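You operate a simulated robot arm through the tools that you are given. There is no shell and no other tool. Be economical: measure what you need, move in short steps, check, and stop when the job is done.

You run a simulated two-armed robot. Do the job below in one go: nothing can be reset, and whatever is moved stays where it is left.

Task
On the framing table top, fold the polishing cloth in half and then in half again.

It is judged by the outcome, as a careful person would: the job done as asked, and still so three seconds after it is handed in. It fails if anything else is knocked over, pushed out of place, dropped, spilled or broken. Flat cloth is picked up by pressing the open fingertips on it (5 to 10 N) and closing them slowly along it; thin cloth reads only 2 to 8 mm in the jaws.

Robot
Two 7-joint arms with two-finger parallel grippers on one trunk, on a base that drives. Base frame: it is fixed to the floor where the robot stands at the start and does not move with it; the origin is under the middle of the robot, x ahead of it, y to its left, z up; the surface under the hand at the start is at about z = 0.85. Units: m, rad, N and s.
The left shoulder is at the start at [0.07, 0.134, 1.126], the right one opposite. With the tool pointing down near the work surface each hand reaches from about 0.2 to 0.66 m from the robot's upright axis, wherever it stands, measured 20 degrees to its own side. Places, roughly: framing table top [0.5, 0.3, 0.8]. Payload 1.57 kg a hand.
The tool frame of a hand sits at the grasp point between the pads (the TCP): z along the fingers, y along the line on which they close. The tips reach 0.03 m beyond it. Largest opening 0.08 m; finger width 0.017, thickness 0.012; the body of the gripper, 0.04 by 0.082 m, starts 0.08 m behind the TCP.
Orientation is that of the tool frame in the base frame, as [roll, pitch, yaw] about the fixed x, y, z axes, in that order (R = Rz(yaw) Ry(pitch) Rx(roll)). With the fingers straight down and closing along the base's y, the tool's x points along the base's -x, its y along +y and its z along -z.

Tools
- The arms move only by the tool jog_arm. It takes "left_deltas", "right_deltas" or both (then of equal length, played together; a hand with none holds still); each is a list of rows, each a list of 3 entries, a list of its own where there are three numbers: the shift along the tool's x, y, z in m, then the turn, a rotation vector about the tool's x, y, z in rad, then the gripper command, from -1 (fully open) to 1 (shut), values between in proportion. In form: [[[x, y, z], [rx, ry, rz], claw], ...]. A call has 1 to 20 rows; each row shifts and turns the commanded pose from where the row before left it, along the tool's axes as they then stand. A row lasts 0.2 s, in which the tool goes at most 0.05 m and 0.15 rad; a call with a longer step from one row to the next is refused whole, and so is a gripper value outside its range. A pose out of reach is approached as far as the arm can. The call stops where the force on the tool passes 40 N (or 10 N more than at its start, if that is more) or the arm is blocked; 0.2 s more then pass. Each finger travels about 0.153 m/s and halts on what it meets, pressing with about 28 N; the grip force reading is that of the motor and also rises with nothing between the fingers. The clock runs only during rows and for 0.2 s after the last one: add rows that do not move to give the fingers time. It gives the time, the measured TCP pose, the force on the tool (base axes), the opening and the grip force at its end, in the units of the frame above (readings bear some noise), with the torque about the TCP (base axes, N m) and any sound that the robot's microphone picked up, and new pictures: "views" is both (left out), scene, wrist or none (wrist: the cameras of the hands that moved).
- Cameras (640 x 400 px; columns grow to the right, rows downward): "scene" is now at [0.1314, -0.0059, 1.343]; the picture's right is [-0.06, -1.00, 0.00], its down [-0.69, 0.04, -0.73] and it looks along [0.72, -0.04, -0.69] (base axes); focal length 256 px, centre (320, 200). "left" rides on the left gripper at [0.072, 0.007, -0.122] in its tool frame; the picture's right is [-0.09, 1.00, 0.00], its down [-0.84, -0.08, -0.54] and it looks along [-0.54, -0.05, 0.84] (tool axes); focal length 238 px, centre (320, 200). "right" rides on the right gripper at [0.072, -0.007, -0.122] in its tool frame; the picture's right is [0.09, 1.00, 0.00], its down [-0.84, 0.08, -0.54] and it looks along [-0.54, 0.05, 0.84] (tool axes); focal length 238 px, centre (320, 200). There is no depth. A picture from a camera that has moved, and an enlarged one, comes with that camera's place and axes in the base frame and with its lens.
- move_column(by): slides the trunk up (or, below 0, down) by that many m; the arms and the scene camera ride with it, the base frame stays. It gives what a move gives, with no picture.
- roll_base(legs): drives the robot by 1 to 6 legs, each [ahead, left, turn to the left] in m, m and rad, along the robot's own axes; the way and the turn of a leg run together, so that a leg with both is an arc; at most 1.5 m and 3.142 rad a leg. The arms and the cameras ride along, it lands a little off, and it stops where it bumps. It gives what a move gives, and a new picture of the scene camera.
- turn_head(pan, tilt): turns the head with the scene camera to pan (to the left, within 1.501 rad either way) and tilt (down, from -0.506 to 1.204), counted from straight ahead of the robot. It gives what a move gives, and a new picture of the scene camera.
- zoom(camera, box): a new picture of the part [left, top, right, bottom] of that camera's present view, enlarged. It takes no simulated time.
- job_done(): hands the job in; it is judged then, once.

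Work in short steps. Places have to be worked out from the pictures, the camera data and where the tool is seen: move nearer, look again, correct. Check each grasp and each placing, and mend what went wrong. You have 120 turns and 260 pictures in all, those below and enlarged ones among them. Open the grippers and draw the arms clear of the work before you hand the job in, unless the task says otherwise; then end with one line.

The tools are called as a command line: name --argument value ..., lists and objects as JSON in quotes. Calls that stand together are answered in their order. jog_arm: Moves the arms, as the interface text tells. Its arguments: {"type":"object","properties":{"left_deltas":{"type":"array","items":{"type":"array"}},"right_deltas":{"type":"array","items":{"type":"array"}},"views":{"type":"string","enum":["both","scene","wrist","none"]}},"required":[]} The other tools are called the same way: move_column (by) slides the trunk up or down; roll_base (legs) drives the base; turn_head (pan, tilt) turns the head that bears the scene camera; zoom (camera, box) takes an enlarged picture of a part of a camera's view; job_done () hands the job in.

At the start:

```text
clock: 0.0
left_ee_pos: [0.4994, 0.1516, 1.0846]
left_tcp_rot: [3.14, -0.001, 3.141]
left_wrist_force: [-0.7, 0.0, 0.3]
left_ft_torque: [0.04, 0.0, 0.01]
left_opening: 0.08
left_grip_force: 0.1
right_ee_pos: [0.483, -0.2449, 1.0805]
right_tcp_rot: [3.141, 0.0, -3.141]
right_wrist_force: [-0.3, 0.2, 0.3]
right_ft_torque: [-0.04, 0.03, -0.01]
right_opening: 0.0799
right_grip_force: 0.0
trunk travel left (down, up): [-0.7, 0.24]
robot x, y, heading: [0.0006, -0.0, 0.002]
head pan, tilt: [-0.061, 0.757]
```

scene: 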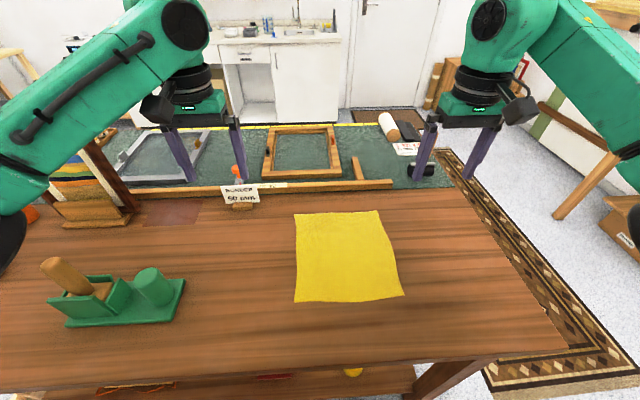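
right: 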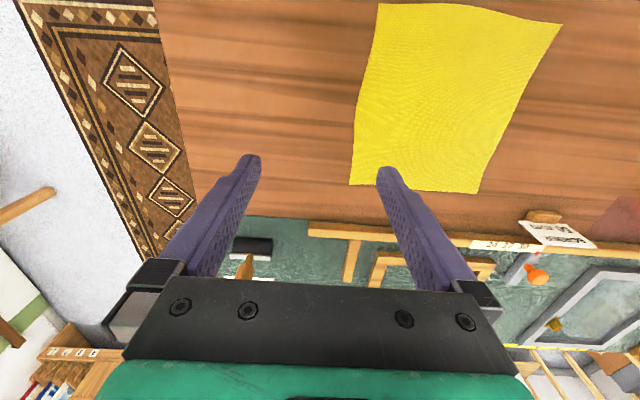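
left: 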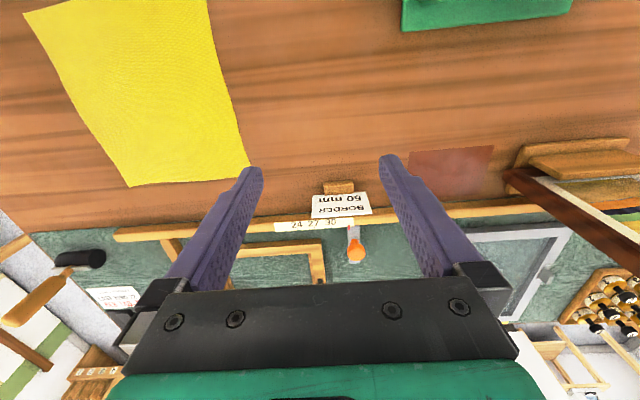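

The cloth's corners work out to about x 0.36–0.60 and y −0.187 to 0.034, if the table is at z≈0.85. I'll bring both hands over its near corners, half open and still well above the table.

jog_arm --left_deltas '[[[0.016, -0.019, 0.019], [0, 0, 0], 0], [[0.016, -0.019, 0.019], [0, 0, 0], 0], [[0.016, -0.019, 0.019], [0, 0, 0], 0], [[0.016, -0.019, 0.019], [0, 0, 0], 0], [[0.016, -0.019, 0.019], [0, 0, 0], 0], [[0.016, -0.019, 0.019], [0, 0, 0], 0], [[0.016, -0.019, 0.019], [0, 0, 0], 0], [[0.016, -0.019, 0.019], [0, 0, 0], 0], [[0, 0, 0], [0, 0, 0], 0]]' --right_deltas '[[[0.0139, 0.0112, 0.0188], [0, 0, 0], 0], [[0.0139, 0.0112, 0.0188], [0, 0, 0], 0], [[0.0139, 0.0112, 0.0188], [0, 0, 0], 0], [[0.0139, 0.0112, 0.0188], [0, 0, 0], 0], [[0.0139, 0.0112, 0.0188], [0, 0, 0], 0], [[0.0139, 0.0112, 0.0188], [0, 0, 0], 0], [[0.0139, 0.0112, 0.0188], [0, 0, 0], 0], [[0.0139, 0.0112, 0.0188], [0, 0, 0], 0], [[0, 0, 0], [0, 0, 0], 0]]'

```text
clock: 2.0
left_ee_pos: [0.3705, 0.0011, 0.9335]
left_tcp_rot: [-3.141, -0.001, -3.141]
left_wrist_force: [0.1, -0.2, 0.4]
left_ft_torque: [-0.02, 0.04, 0.01]
left_opening: 0.0401
left_grip_force: 0.1
right_ee_pos: [0.3721, -0.1556, 0.9286]
right_tcp_rot: [-3.141, 0.0, -3.141]
right_wrist_force: [-0.2, -0.3, -0.4]
right_ft_torque: [0.0, 0.0, -0.02]
right_opening: 0.0401
right_grip_force: 0.1
trunk travel left (down, up): [-0.7, 0.24]
robot x, y, heading: [-0.001, 0.0022, -0.006]
head pan, tilt: [-0.061, 0.757]
camera scene: at [0.1314, -0.0057, 1.343], right [-0.06, -1.0, 0.0], down [-0.69, 0.04, -0.73], along [0.72, -0.04, -0.69], focal length 256 px, centre (320, 200)
camera right: at [0.2993, -0.1623, 1.0502], right [-0.09, 1.0, 0.0], down [0.84, 0.08, 0.54], along [0.54, 0.05, -0.84], focal length 238 px, centre (320, 200)
camera left: at [0.2998, 0.0077, 1.0561], right [0.09, 1.0, 0.0], down [0.84, -0.08, 0.54], along [0.54, -0.05, -0.84], focal length 238 px, centre (320, 200)
```

scene: 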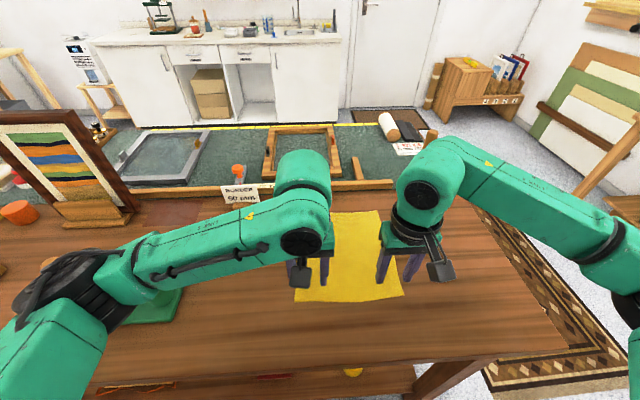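
right: 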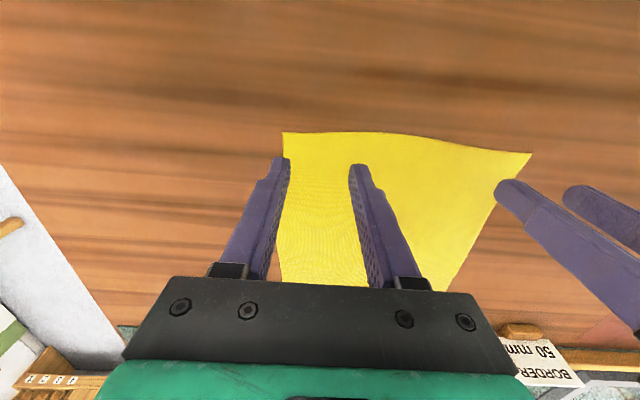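
left: 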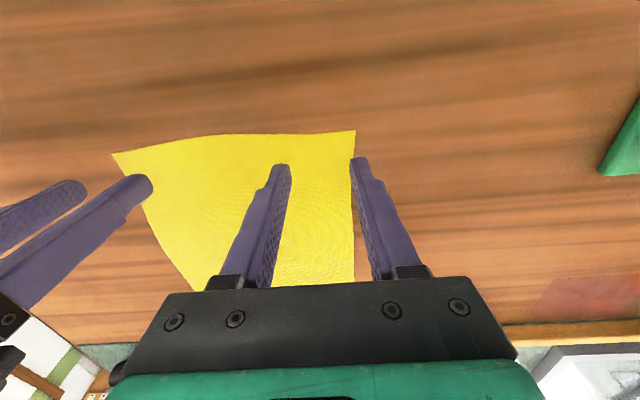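

The wrist views put the corners at (0.364, 0.033) and (0.363, −0.189), and the table at about z 0.85. I'll shift 6 mm inward and go down to about 5 mm above the surface.

jog_arm --left_deltas '[[[-0.003, 0, 0.016], [0, 0, 0], 0], [[-0.003, 0, 0.016], [0, 0, 0], 0], [[0, 0, 0.016], [0, 0, 0], 0], [[0, 0, 0], [0, 0, 0], 0]]' --right_deltas '[[[-0.003, 0, 0.014], [0, 0, 0], 0], [[-0.003, 0, 0.014], [0, 0, 0], 0], [[0, 0, 0.015], [0, 0, 0], 0], [[0, 0, 0], [0, 0, 0], 0]]' --views "wrist"

```text
clock: 3.0
left_ee_pos: [0.3793, -0.0003, 0.8857]
left_tcp_rot: [-3.141, -0.002, -3.14]
left_wrist_force: [-0.6, -0.3, -0.1]
left_ft_torque: [0.02, 0.0, -0.01]
left_opening: 0.0399
left_grip_force: 0.0
right_ee_pos: [0.3785, -0.1568, 0.8868]
right_tcp_rot: [3.141, 0.0, -3.141]
right_wrist_force: [0.7, 0.5, -0.7]
right_ft_torque: [0.02, 0.05, -0.01]
right_opening: 0.04
right_grip_force: 0.1
trunk travel left (down, up): [-0.7, 0.24]
robot x, y, heading: [0.0004, -0.0012, 0.0]
head pan, tilt: [-0.061, 0.757]
camera right: at [0.3059, -0.1629, 1.0069], right [-0.09, 1.0, 0.0], down [0.84, 0.08, 0.54], along [0.54, 0.05, -0.84], focal length 238 px, centre (320, 200)
camera left: at [0.3077, 0.0074, 1.0078], right [0.09, 1.0, 0.0], down [0.84, -0.08, 0.54], along [0.54, -0.05, -0.84], focal length 238 px, centre (320, 200)
```

right: 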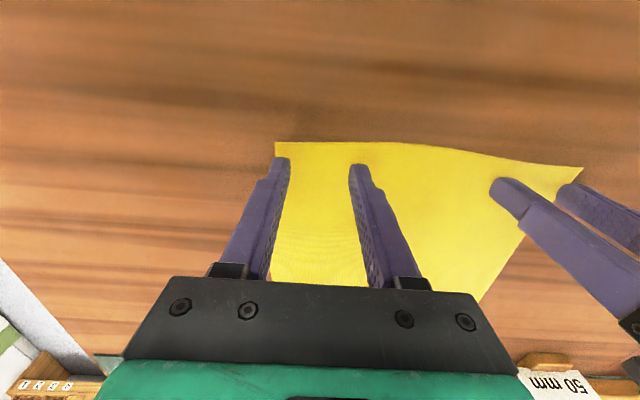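
left: 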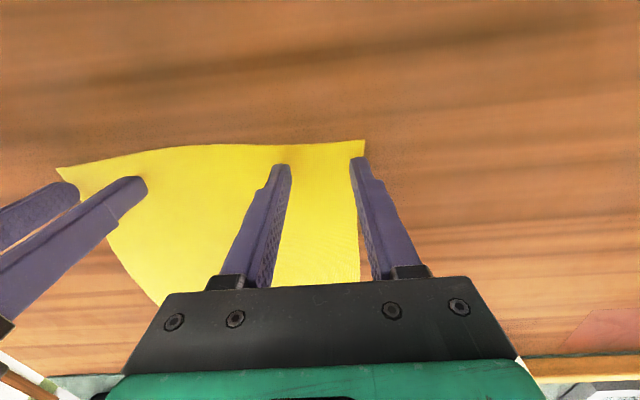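

The left outer finger is right on the cloth edge, so I'll move both hands about 5 mm further in. Then I'll step down until they touch.

jog_arm --left_deltas '[[[0, -0.006, 0], [0, 0, 0], 0], [[0, 0, 0.003], [0, 0, 0], 0], [[0, 0, 0.002], [0, 0, 0], 0], [[0, 0, 0.001], [0, 0, 0], 0], [[0, 0, 0], [0, 0, 0], 0]]' --right_deltas '[[[0, 0.004, 0], [0, 0, 0], 0], [[0, 0, 0.003], [0, 0, 0], 0], [[0, 0, 0.002], [0, 0, 0], 0], [[0, 0, 0.001], [0, 0, 0], 0], [[0, 0, 0], [0, 0, 0], 0]]' --views "none"

```text
clock: 4.2
left_ee_pos: [0.3786, -0.0061, 0.8805]
left_tcp_rot: [-3.14, 0.006, -3.138]
left_wrist_force: [6.7, 0.4, 30.0]
left_ft_torque: [0.61, -0.08, -0.13]
left_opening: 0.0401
left_grip_force: 0.2
right_ee_pos: [0.3764, -0.1528, 0.8818]
right_tcp_rot: [3.141, 0.001, 3.141]
right_wrist_force: [-0.2, -0.4, 0.4]
right_ft_torque: [0.03, -0.02, 0.02]
right_opening: 0.0399
right_grip_force: 0.0
trunk travel left (down, up): [-0.7, 0.24]
robot x, y, heading: [-0.0003, 0.0005, -0.0]
head pan, tilt: [-0.061, 0.757]
```

The left hand is pressing too hard at 30 N, and the right hasn't touched yet. I'll lift the left a little and lower the right a little.

jog_arm --left_deltas '[[[0, 0, -0.0012], [0, 0, 0], 0], [[0, 0, 0], [0, 0, 0], 0]]' --right_deltas '[[[0, 0, 0.0008], [0, 0, 0], 0], [[0, 0, 0], [0, 0, 0], 0]]' --views "none"

jog_arm --right_deltas '[[[0, 0, 0.0004], [0, 0, 0], 0], [[0, 0, 0], [0, 0, 0], 0]]' --views "none"

```text
clock: 4.8
left_ee_pos: [0.3766, -0.0054, 0.8809]
left_tcp_rot: [-3.14, 0.001, -3.139]
left_wrist_force: [6.2, -1.3, 25.8]
left_ft_torque: [0.44, -0.08, -0.1]
left_opening: 0.0399
left_grip_force: 0.0
right_ee_pos: [0.376, -0.1533, 0.881]
right_tcp_rot: [3.142, 0.004, -3.14]
right_wrist_force: [2.2, 1.3, 8.9]
right_ft_torque: [-0.12, -0.04, 0.03]
right_opening: 0.0398
right_grip_force: 0.1
trunk travel left (down, up): [-0.7, 0.24]
robot x, y, heading: [0.0019, -0.0021, 0.0]
head pan, tilt: [-0.061, 0.757]
```

```text
clock: 5.4
left_ee_pos: [0.3759, -0.0057, 0.8814]
left_tcp_rot: [-3.14, 0.002, -3.141]
left_wrist_force: [5.5, -2.2, 23.9]
left_ft_torque: [0.36, -0.07, -0.07]
left_opening: 0.0398
left_grip_force: 0.2
right_ee_pos: [0.3756, -0.1521, 0.8812]
right_tcp_rot: [-3.141, 0.003, 3.141]
right_wrist_force: [2.2, 1.8, 15.5]
right_ft_torque: [-0.14, -0.02, 0.01]
right_opening: 0.04
right_grip_force: 0.1
trunk travel left (down, up): [-0.7, 0.24]
robot x, y, heading: [-0.0013, 0.0031, -0.001]
head pan, tilt: [-0.061, 0.757]
```

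That's roughly 15–20 N per mm, so I'll raise the left 1.2 mm and the right 0.4 mm to get 5–10 N.

jog_arm --left_deltas '[[[0, 0, -0.0014], [0, 0, 0], 0], [[0, 0, 0], [0, 0, 0], 0]]' --right_deltas '[[[0, 0, -0.0004], [0, 0, 0], 0], [[0, 0, 0], [0, 0, 0], 0]]' --views "none"

```text
clock: 6.0
left_ee_pos: [0.376, -0.0057, 0.8811]
left_tcp_rot: [3.141, -0.002, -3.14]
left_wrist_force: [2.0, 0.4, 8.0]
left_ft_torque: [0.09, -0.09, 0.0]
left_opening: 0.0401
left_grip_force: 0.1
right_ee_pos: [0.3762, -0.1521, 0.8816]
right_tcp_rot: [3.141, 0.003, 3.141]
right_wrist_force: [1.1, -1.2, 22.8]
right_ft_torque: [-0.25, 0.08, 0.06]
right_opening: 0.0402
right_grip_force: 0.0
trunk travel left (down, up): [-0.7, 0.24]
robot x, y, heading: [-0.0009, -0.0023, -0.0]
head pan, tilt: [-0.061, 0.757]
```

The left is good at 8 N but the right has crept up to 23 N. I'll ease the right by 0.9 mm and then close both slowly.

jog_arm --left_deltas '[[[0, 0, 0], [0, 0, 0], 0], [[0, 0, 0], [0, 0, 0], 0.08], [[0, 0, 0], [0, 0, 0], 0.16], [[0, 0, 0], [0, 0, 0], 0.24], [[0, 0, 0], [0, 0, 0], 0.32], [[0, 0, 0], [0, 0, 0], 0.4], [[0, 0, 0], [0, 0, 0], 0.48], [[0, 0, 0], [0, 0, 0], 0.56], [[0, 0, 0], [0, 0, 0], 0.64], [[0, 0, 0], [0, 0, 0], 0.72], [[0, 0, 0], [0, 0, 0], 0.8], [[0, 0, 0], [0, 0, 0], 0.88], [[0, 0, 0], [0, 0, 0], 1], [[0, 0, 0], [0, 0, 0], 1]]' --right_deltas '[[[0, 0, -0.0009], [0, 0, 0], 0], [[0, 0, 0], [0, 0, 0], 0.08], [[0, 0, 0], [0, 0, 0], 0.16], [[0, 0, 0], [0, 0, 0], 0.24], [[0, 0, 0], [0, 0, 0], 0.32], [[0, 0, 0], [0, 0, 0], 0.4], [[0, 0, 0], [0, 0, 0], 0.48], [[0, 0, 0], [0, 0, 0], 0.56], [[0, 0, 0], [0, 0, 0], 0.64], [[0, 0, 0], [0, 0, 0], 0.72], [[0, 0, 0], [0, 0, 0], 0.8], [[0, 0, 0], [0, 0, 0], 0.88], [[0, 0, 0], [0, 0, 0], 1], [[0, 0, 0], [0, 0, 0], 1]]'

```text
clock: 9.0
left_ee_pos: [0.379, -0.0068, 0.8809]
left_tcp_rot: [3.141, -0.002, -3.141]
left_wrist_force: [-0.7, -0.5, 1.2]
left_ft_torque: [0.01, 0.0, -0.01]
left_opening: 0.0
left_grip_force: 21.0
right_ee_pos: [0.3758, -0.1519, 0.8811]
right_tcp_rot: [-3.14, 0.003, 3.141]
right_wrist_force: [0.2, -2.0, 8.6]
right_ft_torque: [-0.04, 0.02, -0.02]
right_opening: 0.002
right_grip_force: 23.3
trunk travel left (down, up): [-0.7, 0.24]
robot x, y, heading: [-0.0009, -0.0, 0.003]
head pan, tilt: [-0.061, 0.757]
camera scene: at [0.1301, -0.0057, 1.3432], right [-0.06, -1.0, 0.0], down [-0.69, 0.04, -0.73], along [0.73, -0.04, -0.69], focal length 256 px, centre (320, 200)
camera right: at [0.304, -0.1584, 1.002], right [-0.09, 1.0, 0.0], down [0.84, 0.08, 0.54], along [0.54, 0.05, -0.84], focal length 238 px, centre (320, 200)
camera left: at [0.3064, 0.0008, 1.0042], right [0.09, 1.0, 0.0], down [0.84, -0.08, 0.54], along [0.54, -0.05, -0.84], focal length 238 px, centre (320, 200)
```

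scene: 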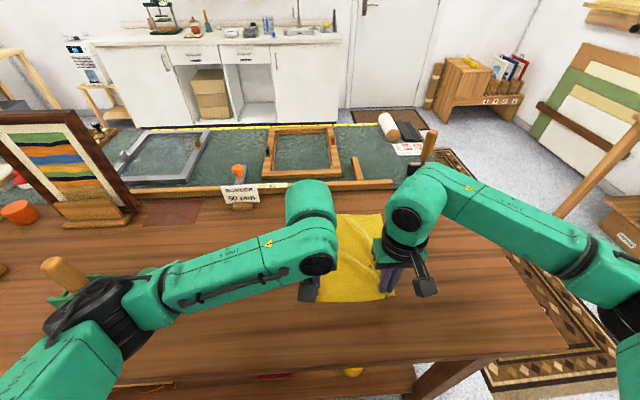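
right: 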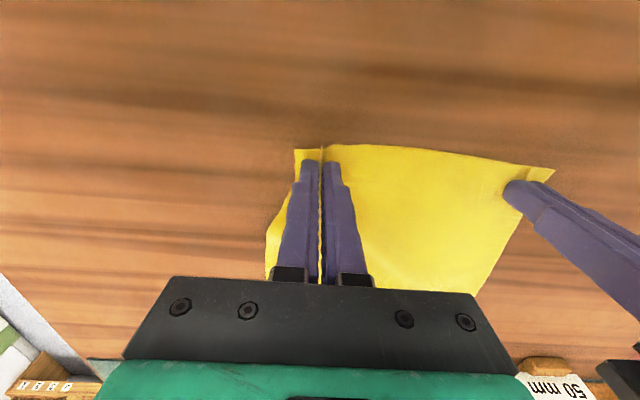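
left: 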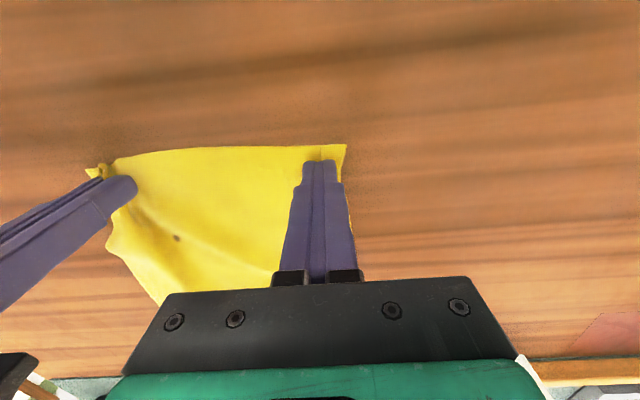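

The right hand has a pinch (2 mm), but the left slipped and shut empty. I'll lift the left, reopen it and press again while the right holds still.

jog_arm --left_deltas '[[[0, 0, -0.004], [0, 0, 0], 1], [[0, 0, 0], [0, 0, 0], 0], [[0, 0, 0], [0, 0, 0], 0], [[0, 0, 0.002], [0, 0, 0], 0], [[0, 0, 0.002], [0, 0, 0], 0], [[0, 0, 0.0008], [0, 0, 0], 0], [[0, 0, 0], [0, 0, 0], 0], [[0, 0, 0], [0, 0, 0], 0]]' --views "wrist"

```text
clock: 10.8
left_ee_pos: [0.3775, -0.0072, 0.881]
left_tcp_rot: [-3.139, 0.0, -3.141]
left_wrist_force: [0.0, -0.6, -0.2]
left_ft_torque: [-0.03, 0.02, -0.01]
left_opening: 0.0402
left_grip_force: 0.0
right_ee_pos: [0.3772, -0.1523, 0.8819]
right_tcp_rot: [3.141, 0.002, 3.141]
right_wrist_force: [0.5, -0.1, 10.2]
right_ft_torque: [-0.04, 0.05, 0.03]
right_opening: 0.0016
right_grip_force: 23.3
trunk travel left (down, up): [-0.7, 0.24]
robot x, y, heading: [-0.0003, -0.0008, -0.001]
head pan, tilt: [-0.061, 0.757]
camera left: at [0.3063, 0.0009, 1.0044], right [0.09, 1.0, 0.0], down [0.84, -0.08, 0.54], along [0.54, -0.05, -0.84], focal length 238 px, centre (320, 200)
```

left: 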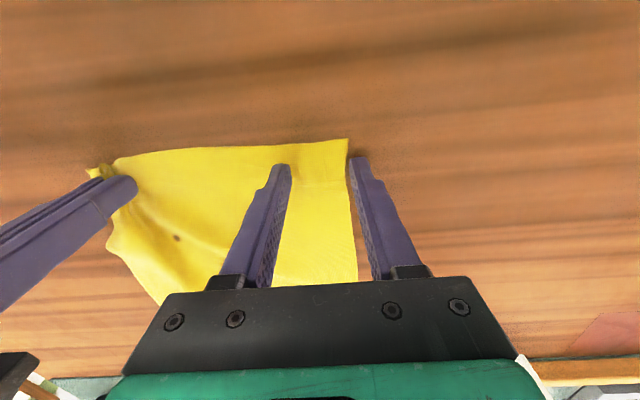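

The cloth has shifted a little, so the left outer finger is now off its edge. I'll move the left hand 12 mm toward −y and press.

jog_arm --left_deltas '[[[0, 0, -0.002], [0, 0, 0], 0], [[0, -0.012, 0], [0, 0, 0], 0], [[0, 0, 0.002], [0, 0, 0], 0], [[0, 0, 0.0006], [0, 0, 0], 0], [[0, 0, 0], [0, 0, 0], 0], [[0, 0, 0], [0, 0, 0], 0]]' --views "wrist"

```text
clock: 12.2
left_ee_pos: [0.3783, -0.0186, 0.8809]
left_tcp_rot: [-3.14, 0.0, 3.142]
left_wrist_force: [1.3, 0.0, 2.2]
left_ft_torque: [0.02, -0.01, 0.01]
left_opening: 0.0399
left_grip_force: 0.1
right_ee_pos: [0.3754, -0.1517, 0.8817]
right_tcp_rot: [-3.141, 0.001, -3.141]
right_wrist_force: [0.6, -0.3, 7.8]
right_ft_torque: [-0.06, 0.01, -0.01]
right_opening: 0.0017
right_grip_force: 23.3
trunk travel left (down, up): [-0.7, 0.24]
robot x, y, heading: [-0.0024, 0.0018, 0.006]
head pan, tilt: [-0.061, 0.757]
camera left: at [0.3058, -0.0114, 1.004], right [0.09, 1.0, 0.0], down [0.84, -0.08, 0.54], along [0.54, -0.05, -0.84], focal length 238 px, centre (320, 200)
```

left: 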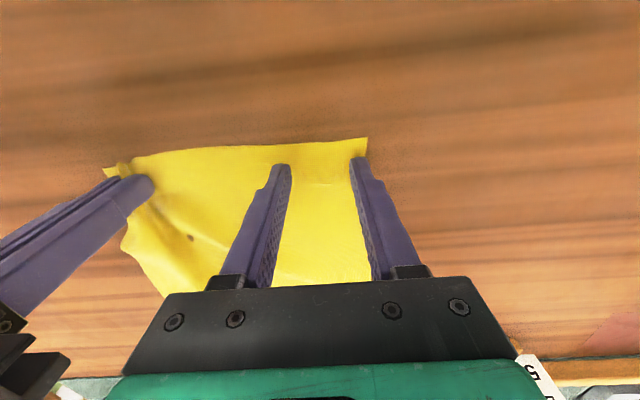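

Both left fingers are now on cloth with a light touch of 2 N. I'll press about 0.6 mm more and close slowly, adding a little downward as they close.

jog_arm --left_deltas '[[[0, 0, 0.0006], [0, 0, 0], 0], [[0, 0, 0], [0, 0, 0], 0], [[0, 0, 0], [0, 0, 0], 0.08], [[0, 0, 0], [0, 0, 0], 0.16], [[0, 0, 0], [0, 0, 0], 0.24], [[0, 0, 0], [0, 0, 0], 0.32], [[0, 0, 0], [0, 0, 0], 0.4]]' --views "wrist"

```text
clock: 13.8
left_ee_pos: [0.3767, -0.0197, 0.8815]
left_tcp_rot: [-3.14, 0.002, 3.141]
left_wrist_force: [1.9, -0.8, 17.5]
left_ft_torque: [0.14, -0.02, -0.01]
left_opening: 0.024
left_grip_force: 0.0
right_ee_pos: [0.3743, -0.1537, 0.8803]
right_tcp_rot: [3.141, 0.002, 3.14]
right_wrist_force: [1.3, 0.3, 1.5]
right_ft_torque: [0.01, 0.01, 0.02]
right_opening: 0.002
right_grip_force: 23.9
trunk travel left (down, up): [-0.7, 0.24]
robot x, y, heading: [-0.0, 0.0033, 0.002]
head pan, tilt: [-0.061, 0.757]
camera left: at [0.3049, -0.0117, 1.0038], right [0.09, 1.0, 0.0], down [0.84, -0.08, 0.54], along [0.54, -0.05, -0.84], focal length 238 px, centre (320, 200)
```

left: 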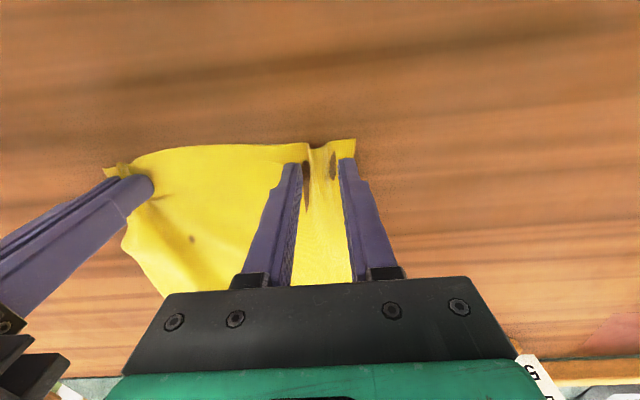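

A ridge is forming between the left fingers at 17 N. I'll keep closing.

jog_arm --left_deltas '[[[0, 0, 0], [0, 0, 0], 0.48], [[0, 0, 0], [0, 0, 0], 0.56], [[0, 0, 0], [0, 0, 0], 0.64], [[0, 0, 0], [0, 0, 0], 0.72], [[0, 0, 0], [0, 0, 0], 0.8], [[0, 0, 0], [0, 0, 0], 0.9], [[0, 0, 0], [0, 0, 0], 1], [[0, 0, 0], [0, 0, 0], 1]]' --views "wrist"

```text
clock: 15.6
left_ee_pos: [0.3763, -0.0178, 0.8807]
left_tcp_rot: [-3.139, 0.001, 3.142]
left_wrist_force: [0.3, -3.2, 21.5]
left_ft_torque: [-0.08, -0.04, 0.03]
left_opening: 0.0053
left_grip_force: 25.3
right_ee_pos: [0.376, -0.1516, 0.8817]
right_tcp_rot: [3.141, 0.002, -3.141]
right_wrist_force: [-0.6, 4.6, 1.6]
right_ft_torque: [0.15, 0.02, 0.09]
right_opening: 0.0019
right_grip_force: 23.5
trunk travel left (down, up): [-0.7, 0.24]
robot x, y, heading: [-0.0008, -0.0015, 0.001]
head pan, tilt: [-0.061, 0.757]
camera left: at [0.3046, -0.0112, 1.0038], right [0.09, 1.0, 0.0], down [0.84, -0.08, 0.54], along [0.54, -0.05, -0.84], focal length 238 px, centre (320, 200)
```

left: 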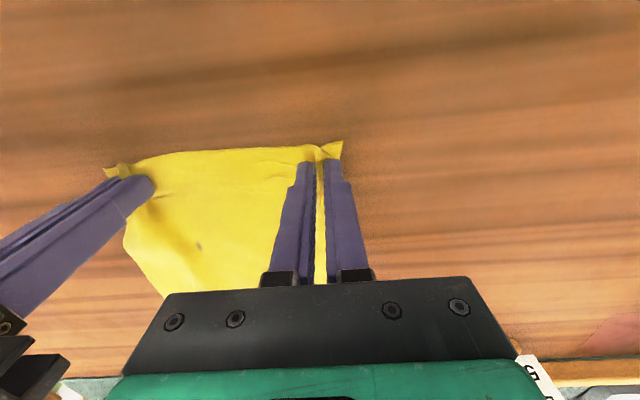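

Both corners are now held (5.3 mm left, 1.9 mm right). I'll start the fold arc by lifting both together, then look.

jog_arm --left_deltas '[[[-0.002, 0, -0.01], [0, 0, 0], 1], [[-0.003, 0, -0.01], [0, 0, 0], 1], [[-0.004, 0, -0.01], [0, 0, 0], 1], [[-0.006, 0, -0.01], [0, 0, 0], 1], [[0, 0, 0], [0, 0, 0], 1]]' --right_deltas '[[[-0.002, 0, -0.01], [0, 0, 0], 1], [[-0.003, 0, -0.01], [0, 0, 0], 1], [[-0.004, 0, -0.01], [0, 0, 0], 1], [[-0.006, 0, -0.01], [0, 0, 0], 1], [[0, 0, 0], [0, 0, 0], 1]]'

```text
clock: 16.8
left_ee_pos: [0.3925, -0.0172, 0.9192]
left_tcp_rot: [-3.139, -0.001, 3.141]
left_wrist_force: [0.7, -12.2, -0.5]
left_ft_torque: [-0.37, -0.01, 0.0]
left_opening: 0.0021
left_grip_force: 23.9
right_ee_pos: [0.392, -0.1523, 0.9203]
right_tcp_rot: [3.14, -0.001, 3.141]
right_wrist_force: [-0.5, 11.4, 0.6]
right_ft_torque: [0.36, 0.01, 0.06]
right_opening: 0.0021
right_grip_force: 23.7
trunk travel left (down, up): [-0.7, 0.24]
robot x, y, heading: [0.0007, -0.0015, 0.002]
head pan, tilt: [-0.061, 0.757]
camera scene: at [0.1311, -0.0061, 1.343], right [-0.06, -1.0, 0.0], down [-0.69, 0.04, -0.73], along [0.72, -0.04, -0.69], focal length 256 px, centre (320, 200)
camera right: at [0.3197, -0.1589, 1.0424], right [-0.09, 1.0, 0.0], down [0.84, 0.08, 0.54], along [0.54, 0.05, -0.84], focal length 238 px, centre (320, 200)
camera left: at [0.3212, -0.0111, 1.0428], right [0.09, 1.0, 0.0], down [0.84, -0.08, 0.54], along [0.54, -0.05, -0.84], focal length 238 px, centre (320, 200)
```

scene: 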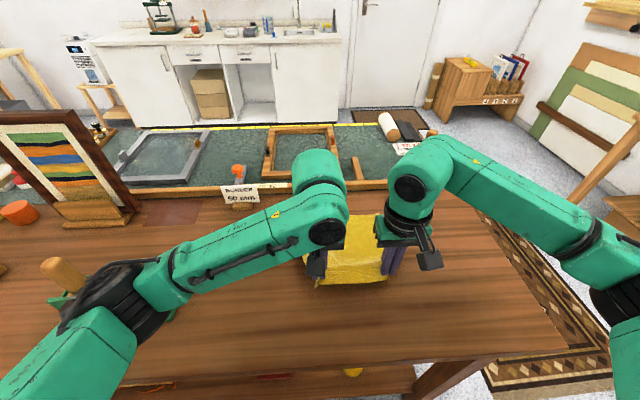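
right: 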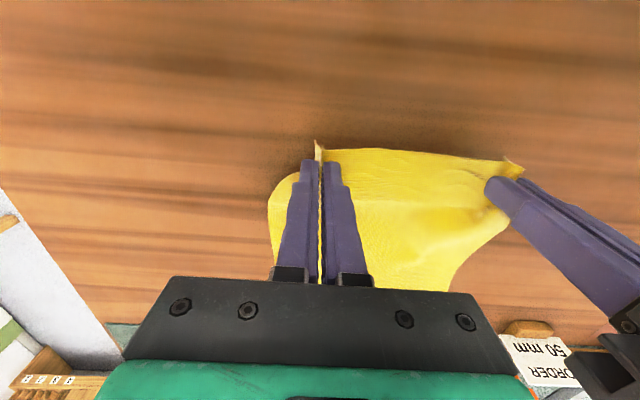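
left: 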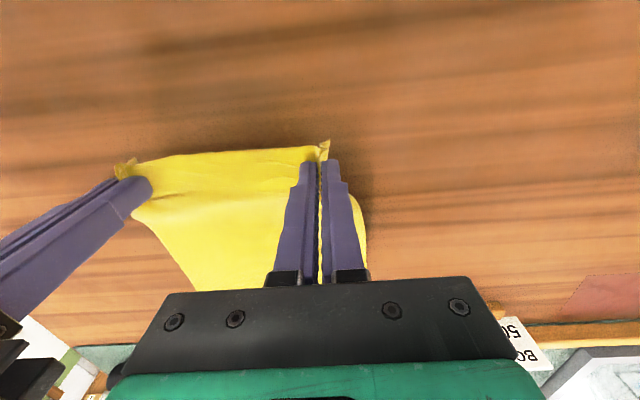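

Both grips hold, but there's 12 N of tension between the hands. I'll bring each in 3 mm and carry on along the arc to the top.

jog_arm --left_deltas '[[[-0.009, -0.0015, -0.012], [0, 0, 0], 1], [[-0.009, -0.0015, -0.012], [0, 0, 0], 1], [[-0.01, 0, -0.012], [0, 0, 0], 1], [[-0.01, 0, -0.012], [0, 0, 0], 1], [[-0.013, 0, -0.004], [0, 0, 0], 1], [[-0.013, 0, -0.004], [0, 0, 0], 1], [[-0.013, 0, -0.003], [0, 0, 0], 1], [[-0.013, 0, -0.002], [0, 0, 0], 1], [[0, 0, 0], [0, 0, 0], 1]]' --right_deltas '[[[-0.009, 0.0015, -0.012], [0, 0, 0], 1], [[-0.009, 0.0015, -0.012], [0, 0, 0], 1], [[-0.01, 0, -0.012], [0, 0, 0], 1], [[-0.01, 0, -0.012], [0, 0, 0], 1], [[-0.013, 0, -0.004], [0, 0, 0], 1], [[-0.013, 0, -0.004], [0, 0, 0], 1], [[-0.013, 0, -0.003], [0, 0, 0], 1], [[-0.013, 0, -0.002], [0, 0, 0], 1], [[0, 0, 0], [0, 0, 0], 1]]'

```text
clock: 18.8
left_ee_pos: [0.4813, -0.0199, 0.98]
left_tcp_rot: [-3.14, 0.0, 3.141]
left_wrist_force: [-0.3, -1.5, 0.1]
left_ft_torque: [-0.04, 0.01, 0.0]
left_opening: 0.002
left_grip_force: 24.3
right_ee_pos: [0.4838, -0.1487, 0.9825]
right_tcp_rot: [3.141, -0.001, -3.141]
right_wrist_force: [0.1, 1.3, 0.5]
right_ft_torque: [0.05, -0.01, 0.05]
right_opening: 0.0015
right_grip_force: 23.5
trunk travel left (down, up): [-0.7, 0.24]
robot x, y, heading: [-0.0007, -0.0007, -0.001]
head pan, tilt: [-0.061, 0.757]
camera scene: at [0.1309, -0.006, 1.343], right [-0.06, -1.0, 0.0], down [-0.69, 0.04, -0.73], along [0.72, -0.04, -0.69], focal length 256 px, centre (320, 200)
camera right: at [0.4104, -0.1557, 1.103], right [-0.09, 1.0, 0.0], down [0.84, 0.08, 0.54], along [0.54, 0.05, -0.84], focal length 238 px, centre (320, 200)
camera left: at [0.4109, -0.0128, 1.1032], right [0.09, 1.0, 0.0], down [0.84, -0.08, 0.54], along [0.54, -0.05, -0.84], focal length 238 px, centre (320, 200)
```

scene: 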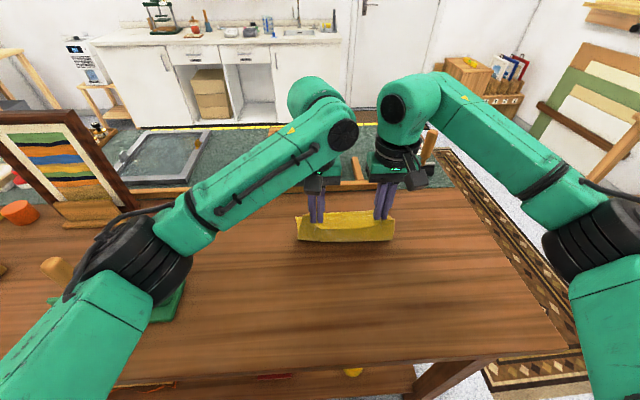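
right: 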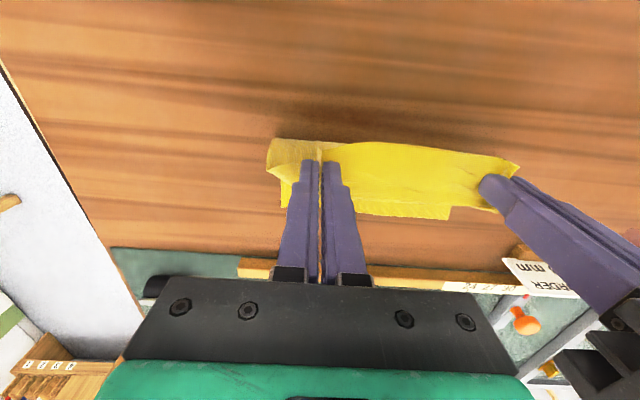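
left: 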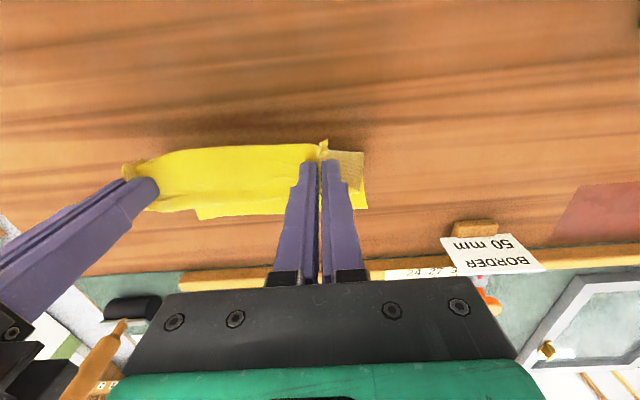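

The cloth hangs from both hands, and its far edge is still at about x 0.592. I'll zoom in to see where the fold is forming.

zoom --camera "scene" --box '[260, 150, 440, 262]'

```text
3.56 times, centred on (350, 206) of scene
camera zoom: at [0.1309, -0.006, 1.343], right [-0.06, -1.0, 0.0], down [-0.69, 0.04, -0.73], along [0.72, -0.04, -0.69], focal length 912 px, centre (213, 179)
```

zoom: 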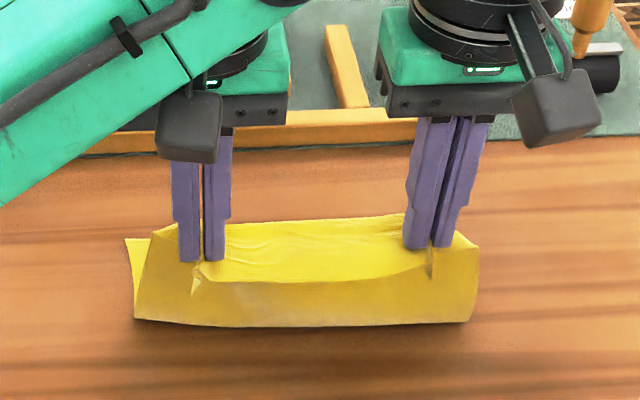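

The fold is clean and square. I'll bring the held edge forward and down so it meets the far edge, with the grip ending at x≈0.578.

jog_arm --left_deltas '[[[-0.015, 0, 0.004], [0, 0, 0], 1], [[-0.015, 0, 0.006], [0, 0, 0], 1], [[-0.015, 0, 0.008], [0, 0, 0], 1], [[-0.013, 0, 0.01], [0, 0, 0], 1], [[-0.013, 0, 0.012], [0, 0, 0], 1], [[-0.01, 0, 0.012], [0, 0, 0], 1], [[-0.008, 0, 0.012], [0, 0, 0], 1], [[-0.005, 0, 0.012], [0, 0, 0], 1], [[0, 0, 0], [0, 0, 0], 1]]' --right_deltas '[[[-0.015, 0, 0.004], [0, 0, 0], 1], [[-0.015, 0, 0.006], [0, 0, 0], 1], [[-0.015, 0, 0.008], [0, 0, 0], 1], [[-0.013, 0, 0.01], [0, 0, 0], 1], [[-0.013, 0, 0.012], [0, 0, 0], 1], [[-0.01, 0, 0.012], [0, 0, 0], 1], [[-0.008, 0, 0.012], [0, 0, 0], 1], [[-0.004, 0, 0.012], [0, 0, 0], 1], [[0, 0, 0], [0, 0, 0], 1]]'

```text
clock: 20.8
left_ee_pos: [0.5726, -0.0184, 0.9037]
left_tcp_rot: [-3.139, -0.001, 3.141]
left_wrist_force: [0.9, -2.6, 0.4]
left_ft_torque: [-0.1, 0.0, 0.02]
left_opening: 0.0019
left_grip_force: 23.6
left hand out of reach, approached as far as the arm can: row 8
right_ee_pos: [0.5743, -0.1491, 0.9063]
right_tcp_rot: [3.141, 0.0, -3.139]
right_wrist_force: [-0.8, 2.7, -1.0]
right_ft_torque: [0.09, 0.01, 0.03]
right_opening: 0.0018
right_grip_force: 23.5
trunk travel left (down, up): [-0.7, 0.24]
robot x, y, heading: [-0.0009, -0.0009, -0.002]
head pan, tilt: [-0.061, 0.757]
camera scene: at [0.1315, -0.0056, 1.343], right [-0.06, -1.0, 0.0], down [-0.69, 0.04, -0.73], along [0.72, -0.04, -0.69], focal length 256 px, centre (320, 200)
camera right: at [0.5029, -0.155, 1.0274], right [-0.09, 1.0, 0.0], down [0.84, 0.08, 0.54], along [0.54, 0.05, -0.84], focal length 238 px, centre (320, 200)
camera left: at [0.4998, -0.012, 1.0276], right [0.09, 1.0, 0.0], down [0.84, -0.08, 0.54], along [0.54, -0.05, -0.84], focal length 238 px, centre (320, 200)
```

scene: 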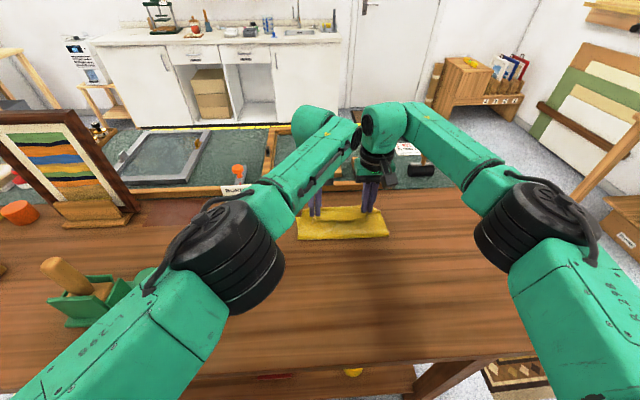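
right: 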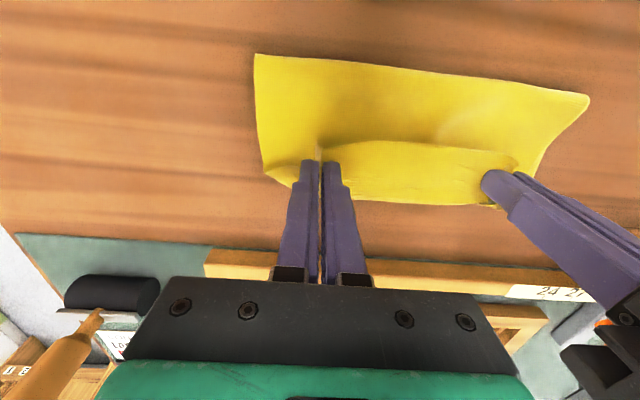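
left: 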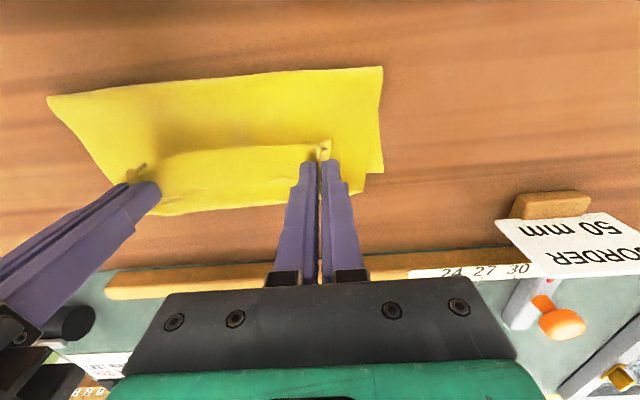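

The left arm is at its reach limit, so I'll lower the hands with the trunk instead. First I'll zoom in to check how the edges line up.

zoom --camera "left" --box '[30, 50, 400, 281]'

zoom --camera "scene" --box '[260, 150, 440, 262]'

```text
1.73 times, centred on (215, 166) of left
camera zoom: at [0.4998, -0.012, 1.0276], right [0.09, 1.0, 0.0], down [0.84, -0.08, 0.54], along [0.54, -0.05, -0.84], focal length 412 px, centre (502, 260)
```

zoom: 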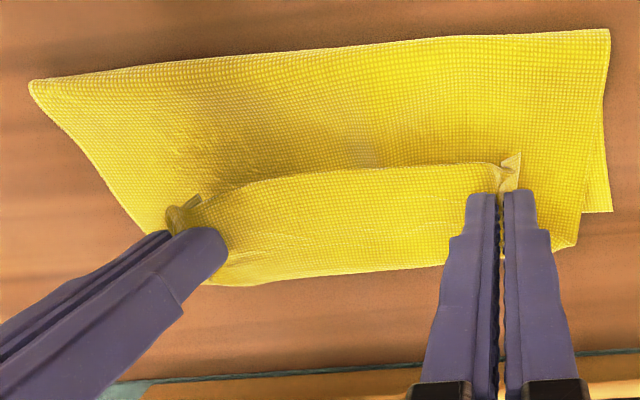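

```text
3.56 times, centred on (350, 206) of scene
camera zoom: at [0.1315, -0.0056, 1.343], right [-0.06, -1.0, 0.0], down [-0.69, 0.04, -0.73], along [0.72, -0.04, -0.69], focal length 912 px, centre (213, 179)
```

zoom: 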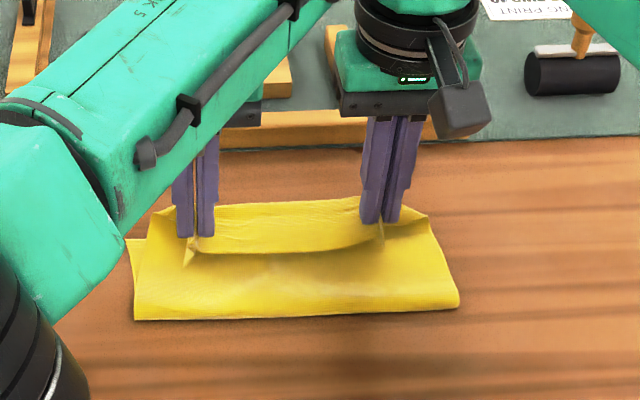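

The edge is doubled back at the fingers, and the crease has been pulled too far forward to x≈0.514 (it should be about 0.475). I'll go back along the arc so the cloth lies down again on the near side, then take a lower, shorter arc.

jog_arm --left_deltas '[[[0.015, 0, -0.012], [0, 0, 0], 1], [[0.018, 0, -0.012], [0, 0, 0], 1], [[0.02, 0, -0.012], [0, 0, 0], 1], [[0.02, 0, -0.012], [0, 0, 0], 1], [[0.02, 0, 0.0], [0, 0, 0], 1], [[0.02, 0, 0.01], [0, 0, 0], 1], [[0.02, 0, 0.012], [0, 0, 0], 1], [[0.015, 0, 0.012], [0, 0, 0], 1], [[0, 0, 0], [0, 0, 0], 1]]' --right_deltas '[[[0.015, 0, -0.012], [0, 0, 0], 1], [[0.018, 0, -0.012], [0, 0, 0], 1], [[0.02, 0, -0.012], [0, 0, 0], 1], [[0.02, 0, -0.012], [0, 0, 0], 1], [[0.02, 0, 0.0], [0, 0, 0], 1], [[0.02, 0, 0.01], [0, 0, 0], 1], [[0.02, 0, 0.012], [0, 0, 0], 1], [[0.015, 0, 0.012], [0, 0, 0], 1], [[0, 0, 0], [0, 0, 0], 1]]'

```text
clock: 22.6
left_ee_pos: [0.5213, -0.0277, 0.8811]
left_tcp_rot: [-3.128, 0.01, 3.132]
left_wrist_force: [-10.0, -8.2, 15.8]
left_ft_torque: [-0.3, 0.37, -0.06]
left_opening: 0.0017
left_grip_force: 23.4
left hand out of reach, approached as far as the arm can: row 1, 2, 3, 4, 5, 6
right_ee_pos: [0.4329, -0.1478, 0.9248]
right_tcp_rot: [3.136, 0.008, -3.139]
right_wrist_force: [6.7, 9.2, -4.1]
right_ft_torque: [0.27, -0.2, 0.0]
right_opening: 0.0017
right_grip_force: 23.5
trunk travel left (down, up): [-0.7, 0.24]
robot x, y, heading: [0.0021, 0.0018, 0.0]
head pan, tilt: [-0.061, 0.757]
stopped in row 8 (left hand): the force on the tool passed its limit at 47 N (the readings are from after the stop); the commanded pose is now the measured one
camera scene: at [0.1296, -0.0064, 1.3432], right [-0.06, -1.0, 0.0], down [-0.69, 0.04, -0.73], along [0.73, -0.04, -0.69], focal length 256 px, centre (320, 200)
camera right: at [0.3593, -0.1546, 1.0456], right [-0.09, 1.0, 0.0], down [0.83, 0.08, 0.55], along [0.55, 0.05, -0.84], focal length 238 px, centre (320, 200)
camera left: at [0.4481, -0.0175, 1.0039], right [0.1, 0.99, -0.01], down [0.83, -0.08, 0.55], along [0.55, -0.07, -0.83], focal length 238 px, centre (320, 200)
```

scene: 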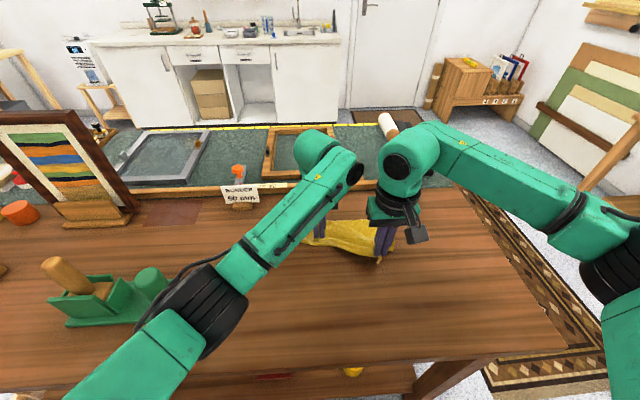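
right: 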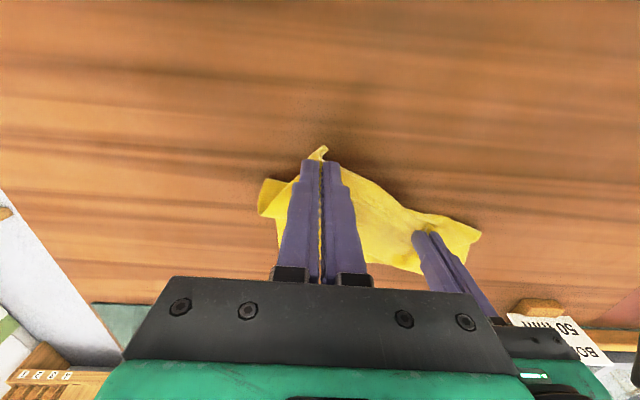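
left: 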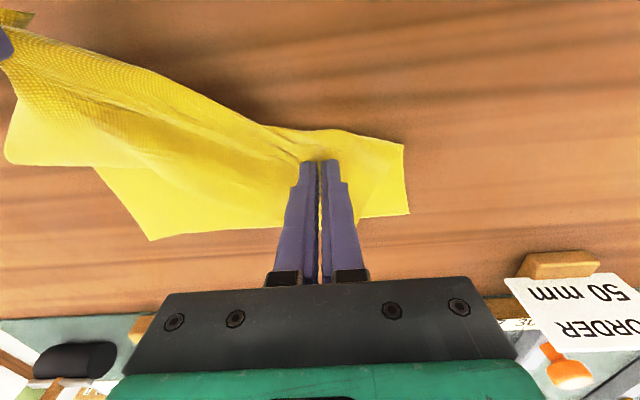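

The left arm lagged behind because it was stuck at its reach limit, and the cloth got skewed. I'll lift the left and bring it back level with the right hand.

jog_arm --left_deltas '[[[0.008, 0, -0.014], [0, 0, 0], 1], [[0.014, 0.001, -0.012], [0, 0, 0], 1], [[0.016, 0.001, -0.01], [0, 0, 0], 1], [[0.016, 0.001, -0.006], [0, 0, 0], 1], [[0.016, 0.001, 0], [0, 0, 0], 1], [[0.016, 0.001, 0], [0, 0, 0], 1], [[0, 0, 0], [0, 0, 0], 1]]'

```text
clock: 24.2
left_ee_pos: [0.436, -0.0178, 0.9196]
left_tcp_rot: [-3.134, 0.009, 3.136]
left_wrist_force: [-0.1, 0.2, -0.7]
left_ft_torque: [0.01, 0.01, -0.01]
left_opening: 0.002
left_grip_force: 23.6
right_ee_pos: [0.4335, -0.1485, 0.9251]
right_tcp_rot: [3.141, 0.004, 3.141]
right_wrist_force: [-1.5, -0.1, 0.4]
right_ft_torque: [0.0, -0.02, 0.01]
right_opening: 0.0015
right_grip_force: 23.8
trunk travel left (down, up): [-0.7, 0.24]
robot x, y, heading: [0.0028, 0.0015, -0.002]
head pan, tilt: [-0.061, 0.757]
camera scene: at [0.1317, -0.0063, 1.343], right [-0.06, -1.0, 0.0], down [-0.69, 0.04, -0.73], along [0.72, -0.04, -0.69], focal length 256 px, centre (320, 200)
camera left: at [0.3631, -0.0089, 1.0421], right [0.1, 1.0, -0.01], down [0.83, -0.08, 0.55], along [0.55, -0.06, -0.84], focal length 238 px, centre (320, 200)
```

scene: 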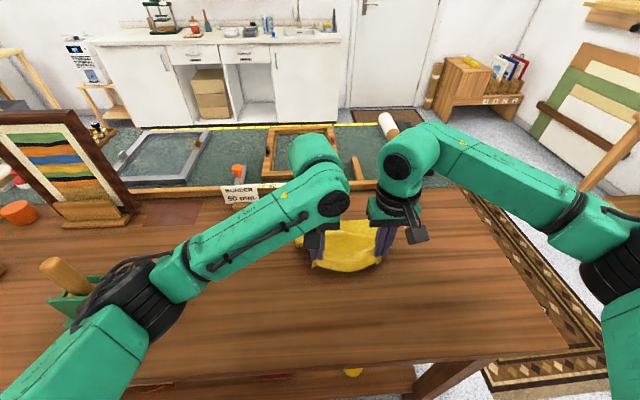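
left: 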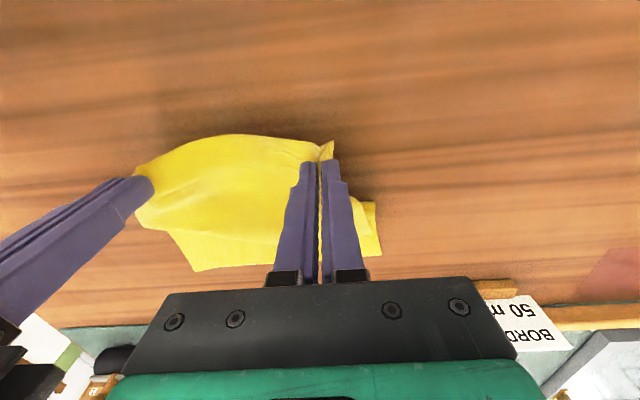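

The hands are level again, and the far edge now sits at about x 0.57. I'll lay the cloth flat on the near side to take out the skew before trying the fold again.

jog_arm --left_deltas '[[[0.015, 0, 0.005], [0, 0, 0], 1], [[0.015, 0, 0.006], [0, 0, 0], 1], [[0.015, 0, 0.006], [0, 0, 0], 1], [[0.015, 0, 0.008], [0, 0, 0], 1], [[0.014, 0.001, 0.007], [0, 0, 0], 1], [[0.01, 0.001, 0], [0, 0, 0], 1], [[0, 0, 0], [0, 0, 0], 1]]' --right_deltas '[[[0.015, 0, 0.006], [0, 0, 0], 1], [[0.015, 0, 0.007], [0, 0, 0], 1], [[0.015, 0, 0.008], [0, 0, 0], 1], [[0.015, 0, 0.009], [0, 0, 0], 1], [[0.013, -0.001, 0.007], [0, 0, 0], 1], [[0.01, -0.001, 0], [0, 0, 0], 1], [[0, 0, 0], [0, 0, 0], 1]]'

```text
clock: 25.8
left_ee_pos: [0.3516, -0.0161, 0.888]
left_tcp_rot: [-3.132, 0.009, 3.135]
left_wrist_force: [-0.1, -0.3, -0.2]
left_ft_torque: [0.0, 0.0, -0.01]
left_opening: 0.0019
left_grip_force: 23.7
right_ee_pos: [0.3501, -0.1492, 0.8862]
right_tcp_rot: [3.138, 0.004, -3.141]
right_wrist_force: [-0.6, 0.3, 0.1]
right_ft_torque: [0.05, 0.02, -0.01]
right_opening: 0.0016
right_grip_force: 23.5
trunk travel left (down, up): [-0.7, 0.24]
robot x, y, heading: [0.0045, -0.005, -0.0]
head pan, tilt: [-0.061, 0.757]
camera scene: at [0.1318, -0.0061, 1.343], right [-0.06, -1.0, 0.0], down [-0.69, 0.04, -0.73], along [0.72, -0.04, -0.69], focal length 256 px, centre (320, 200)
camera right: at [0.2783, -0.1565, 1.0075], right [-0.09, 1.0, 0.0], down [0.83, 0.08, 0.55], along [0.54, 0.05, -0.84], focal length 238 px, centre (320, 200)
camera left: at [0.2791, -0.0083, 1.0103], right [0.1, 1.0, -0.01], down [0.83, -0.08, 0.55], along [0.55, -0.06, -0.84], focal length 238 px, centre (320, 200)
```

scene: 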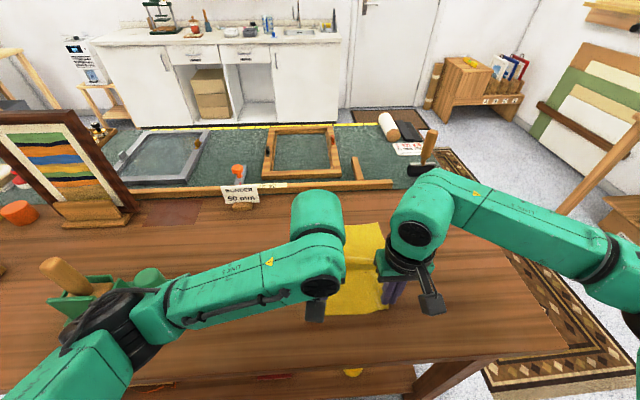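
right: 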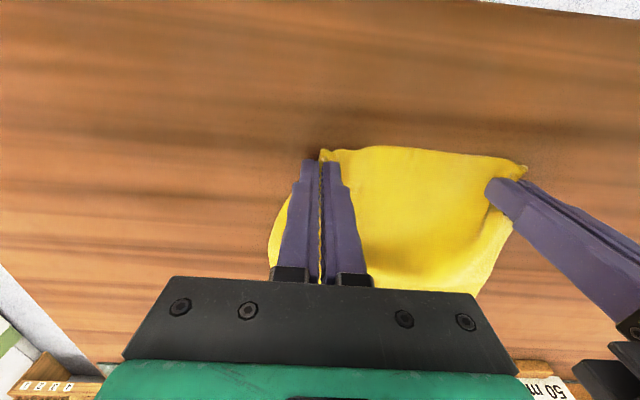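
left: 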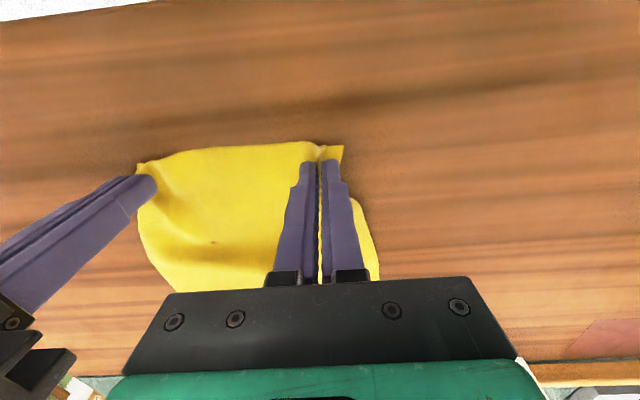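

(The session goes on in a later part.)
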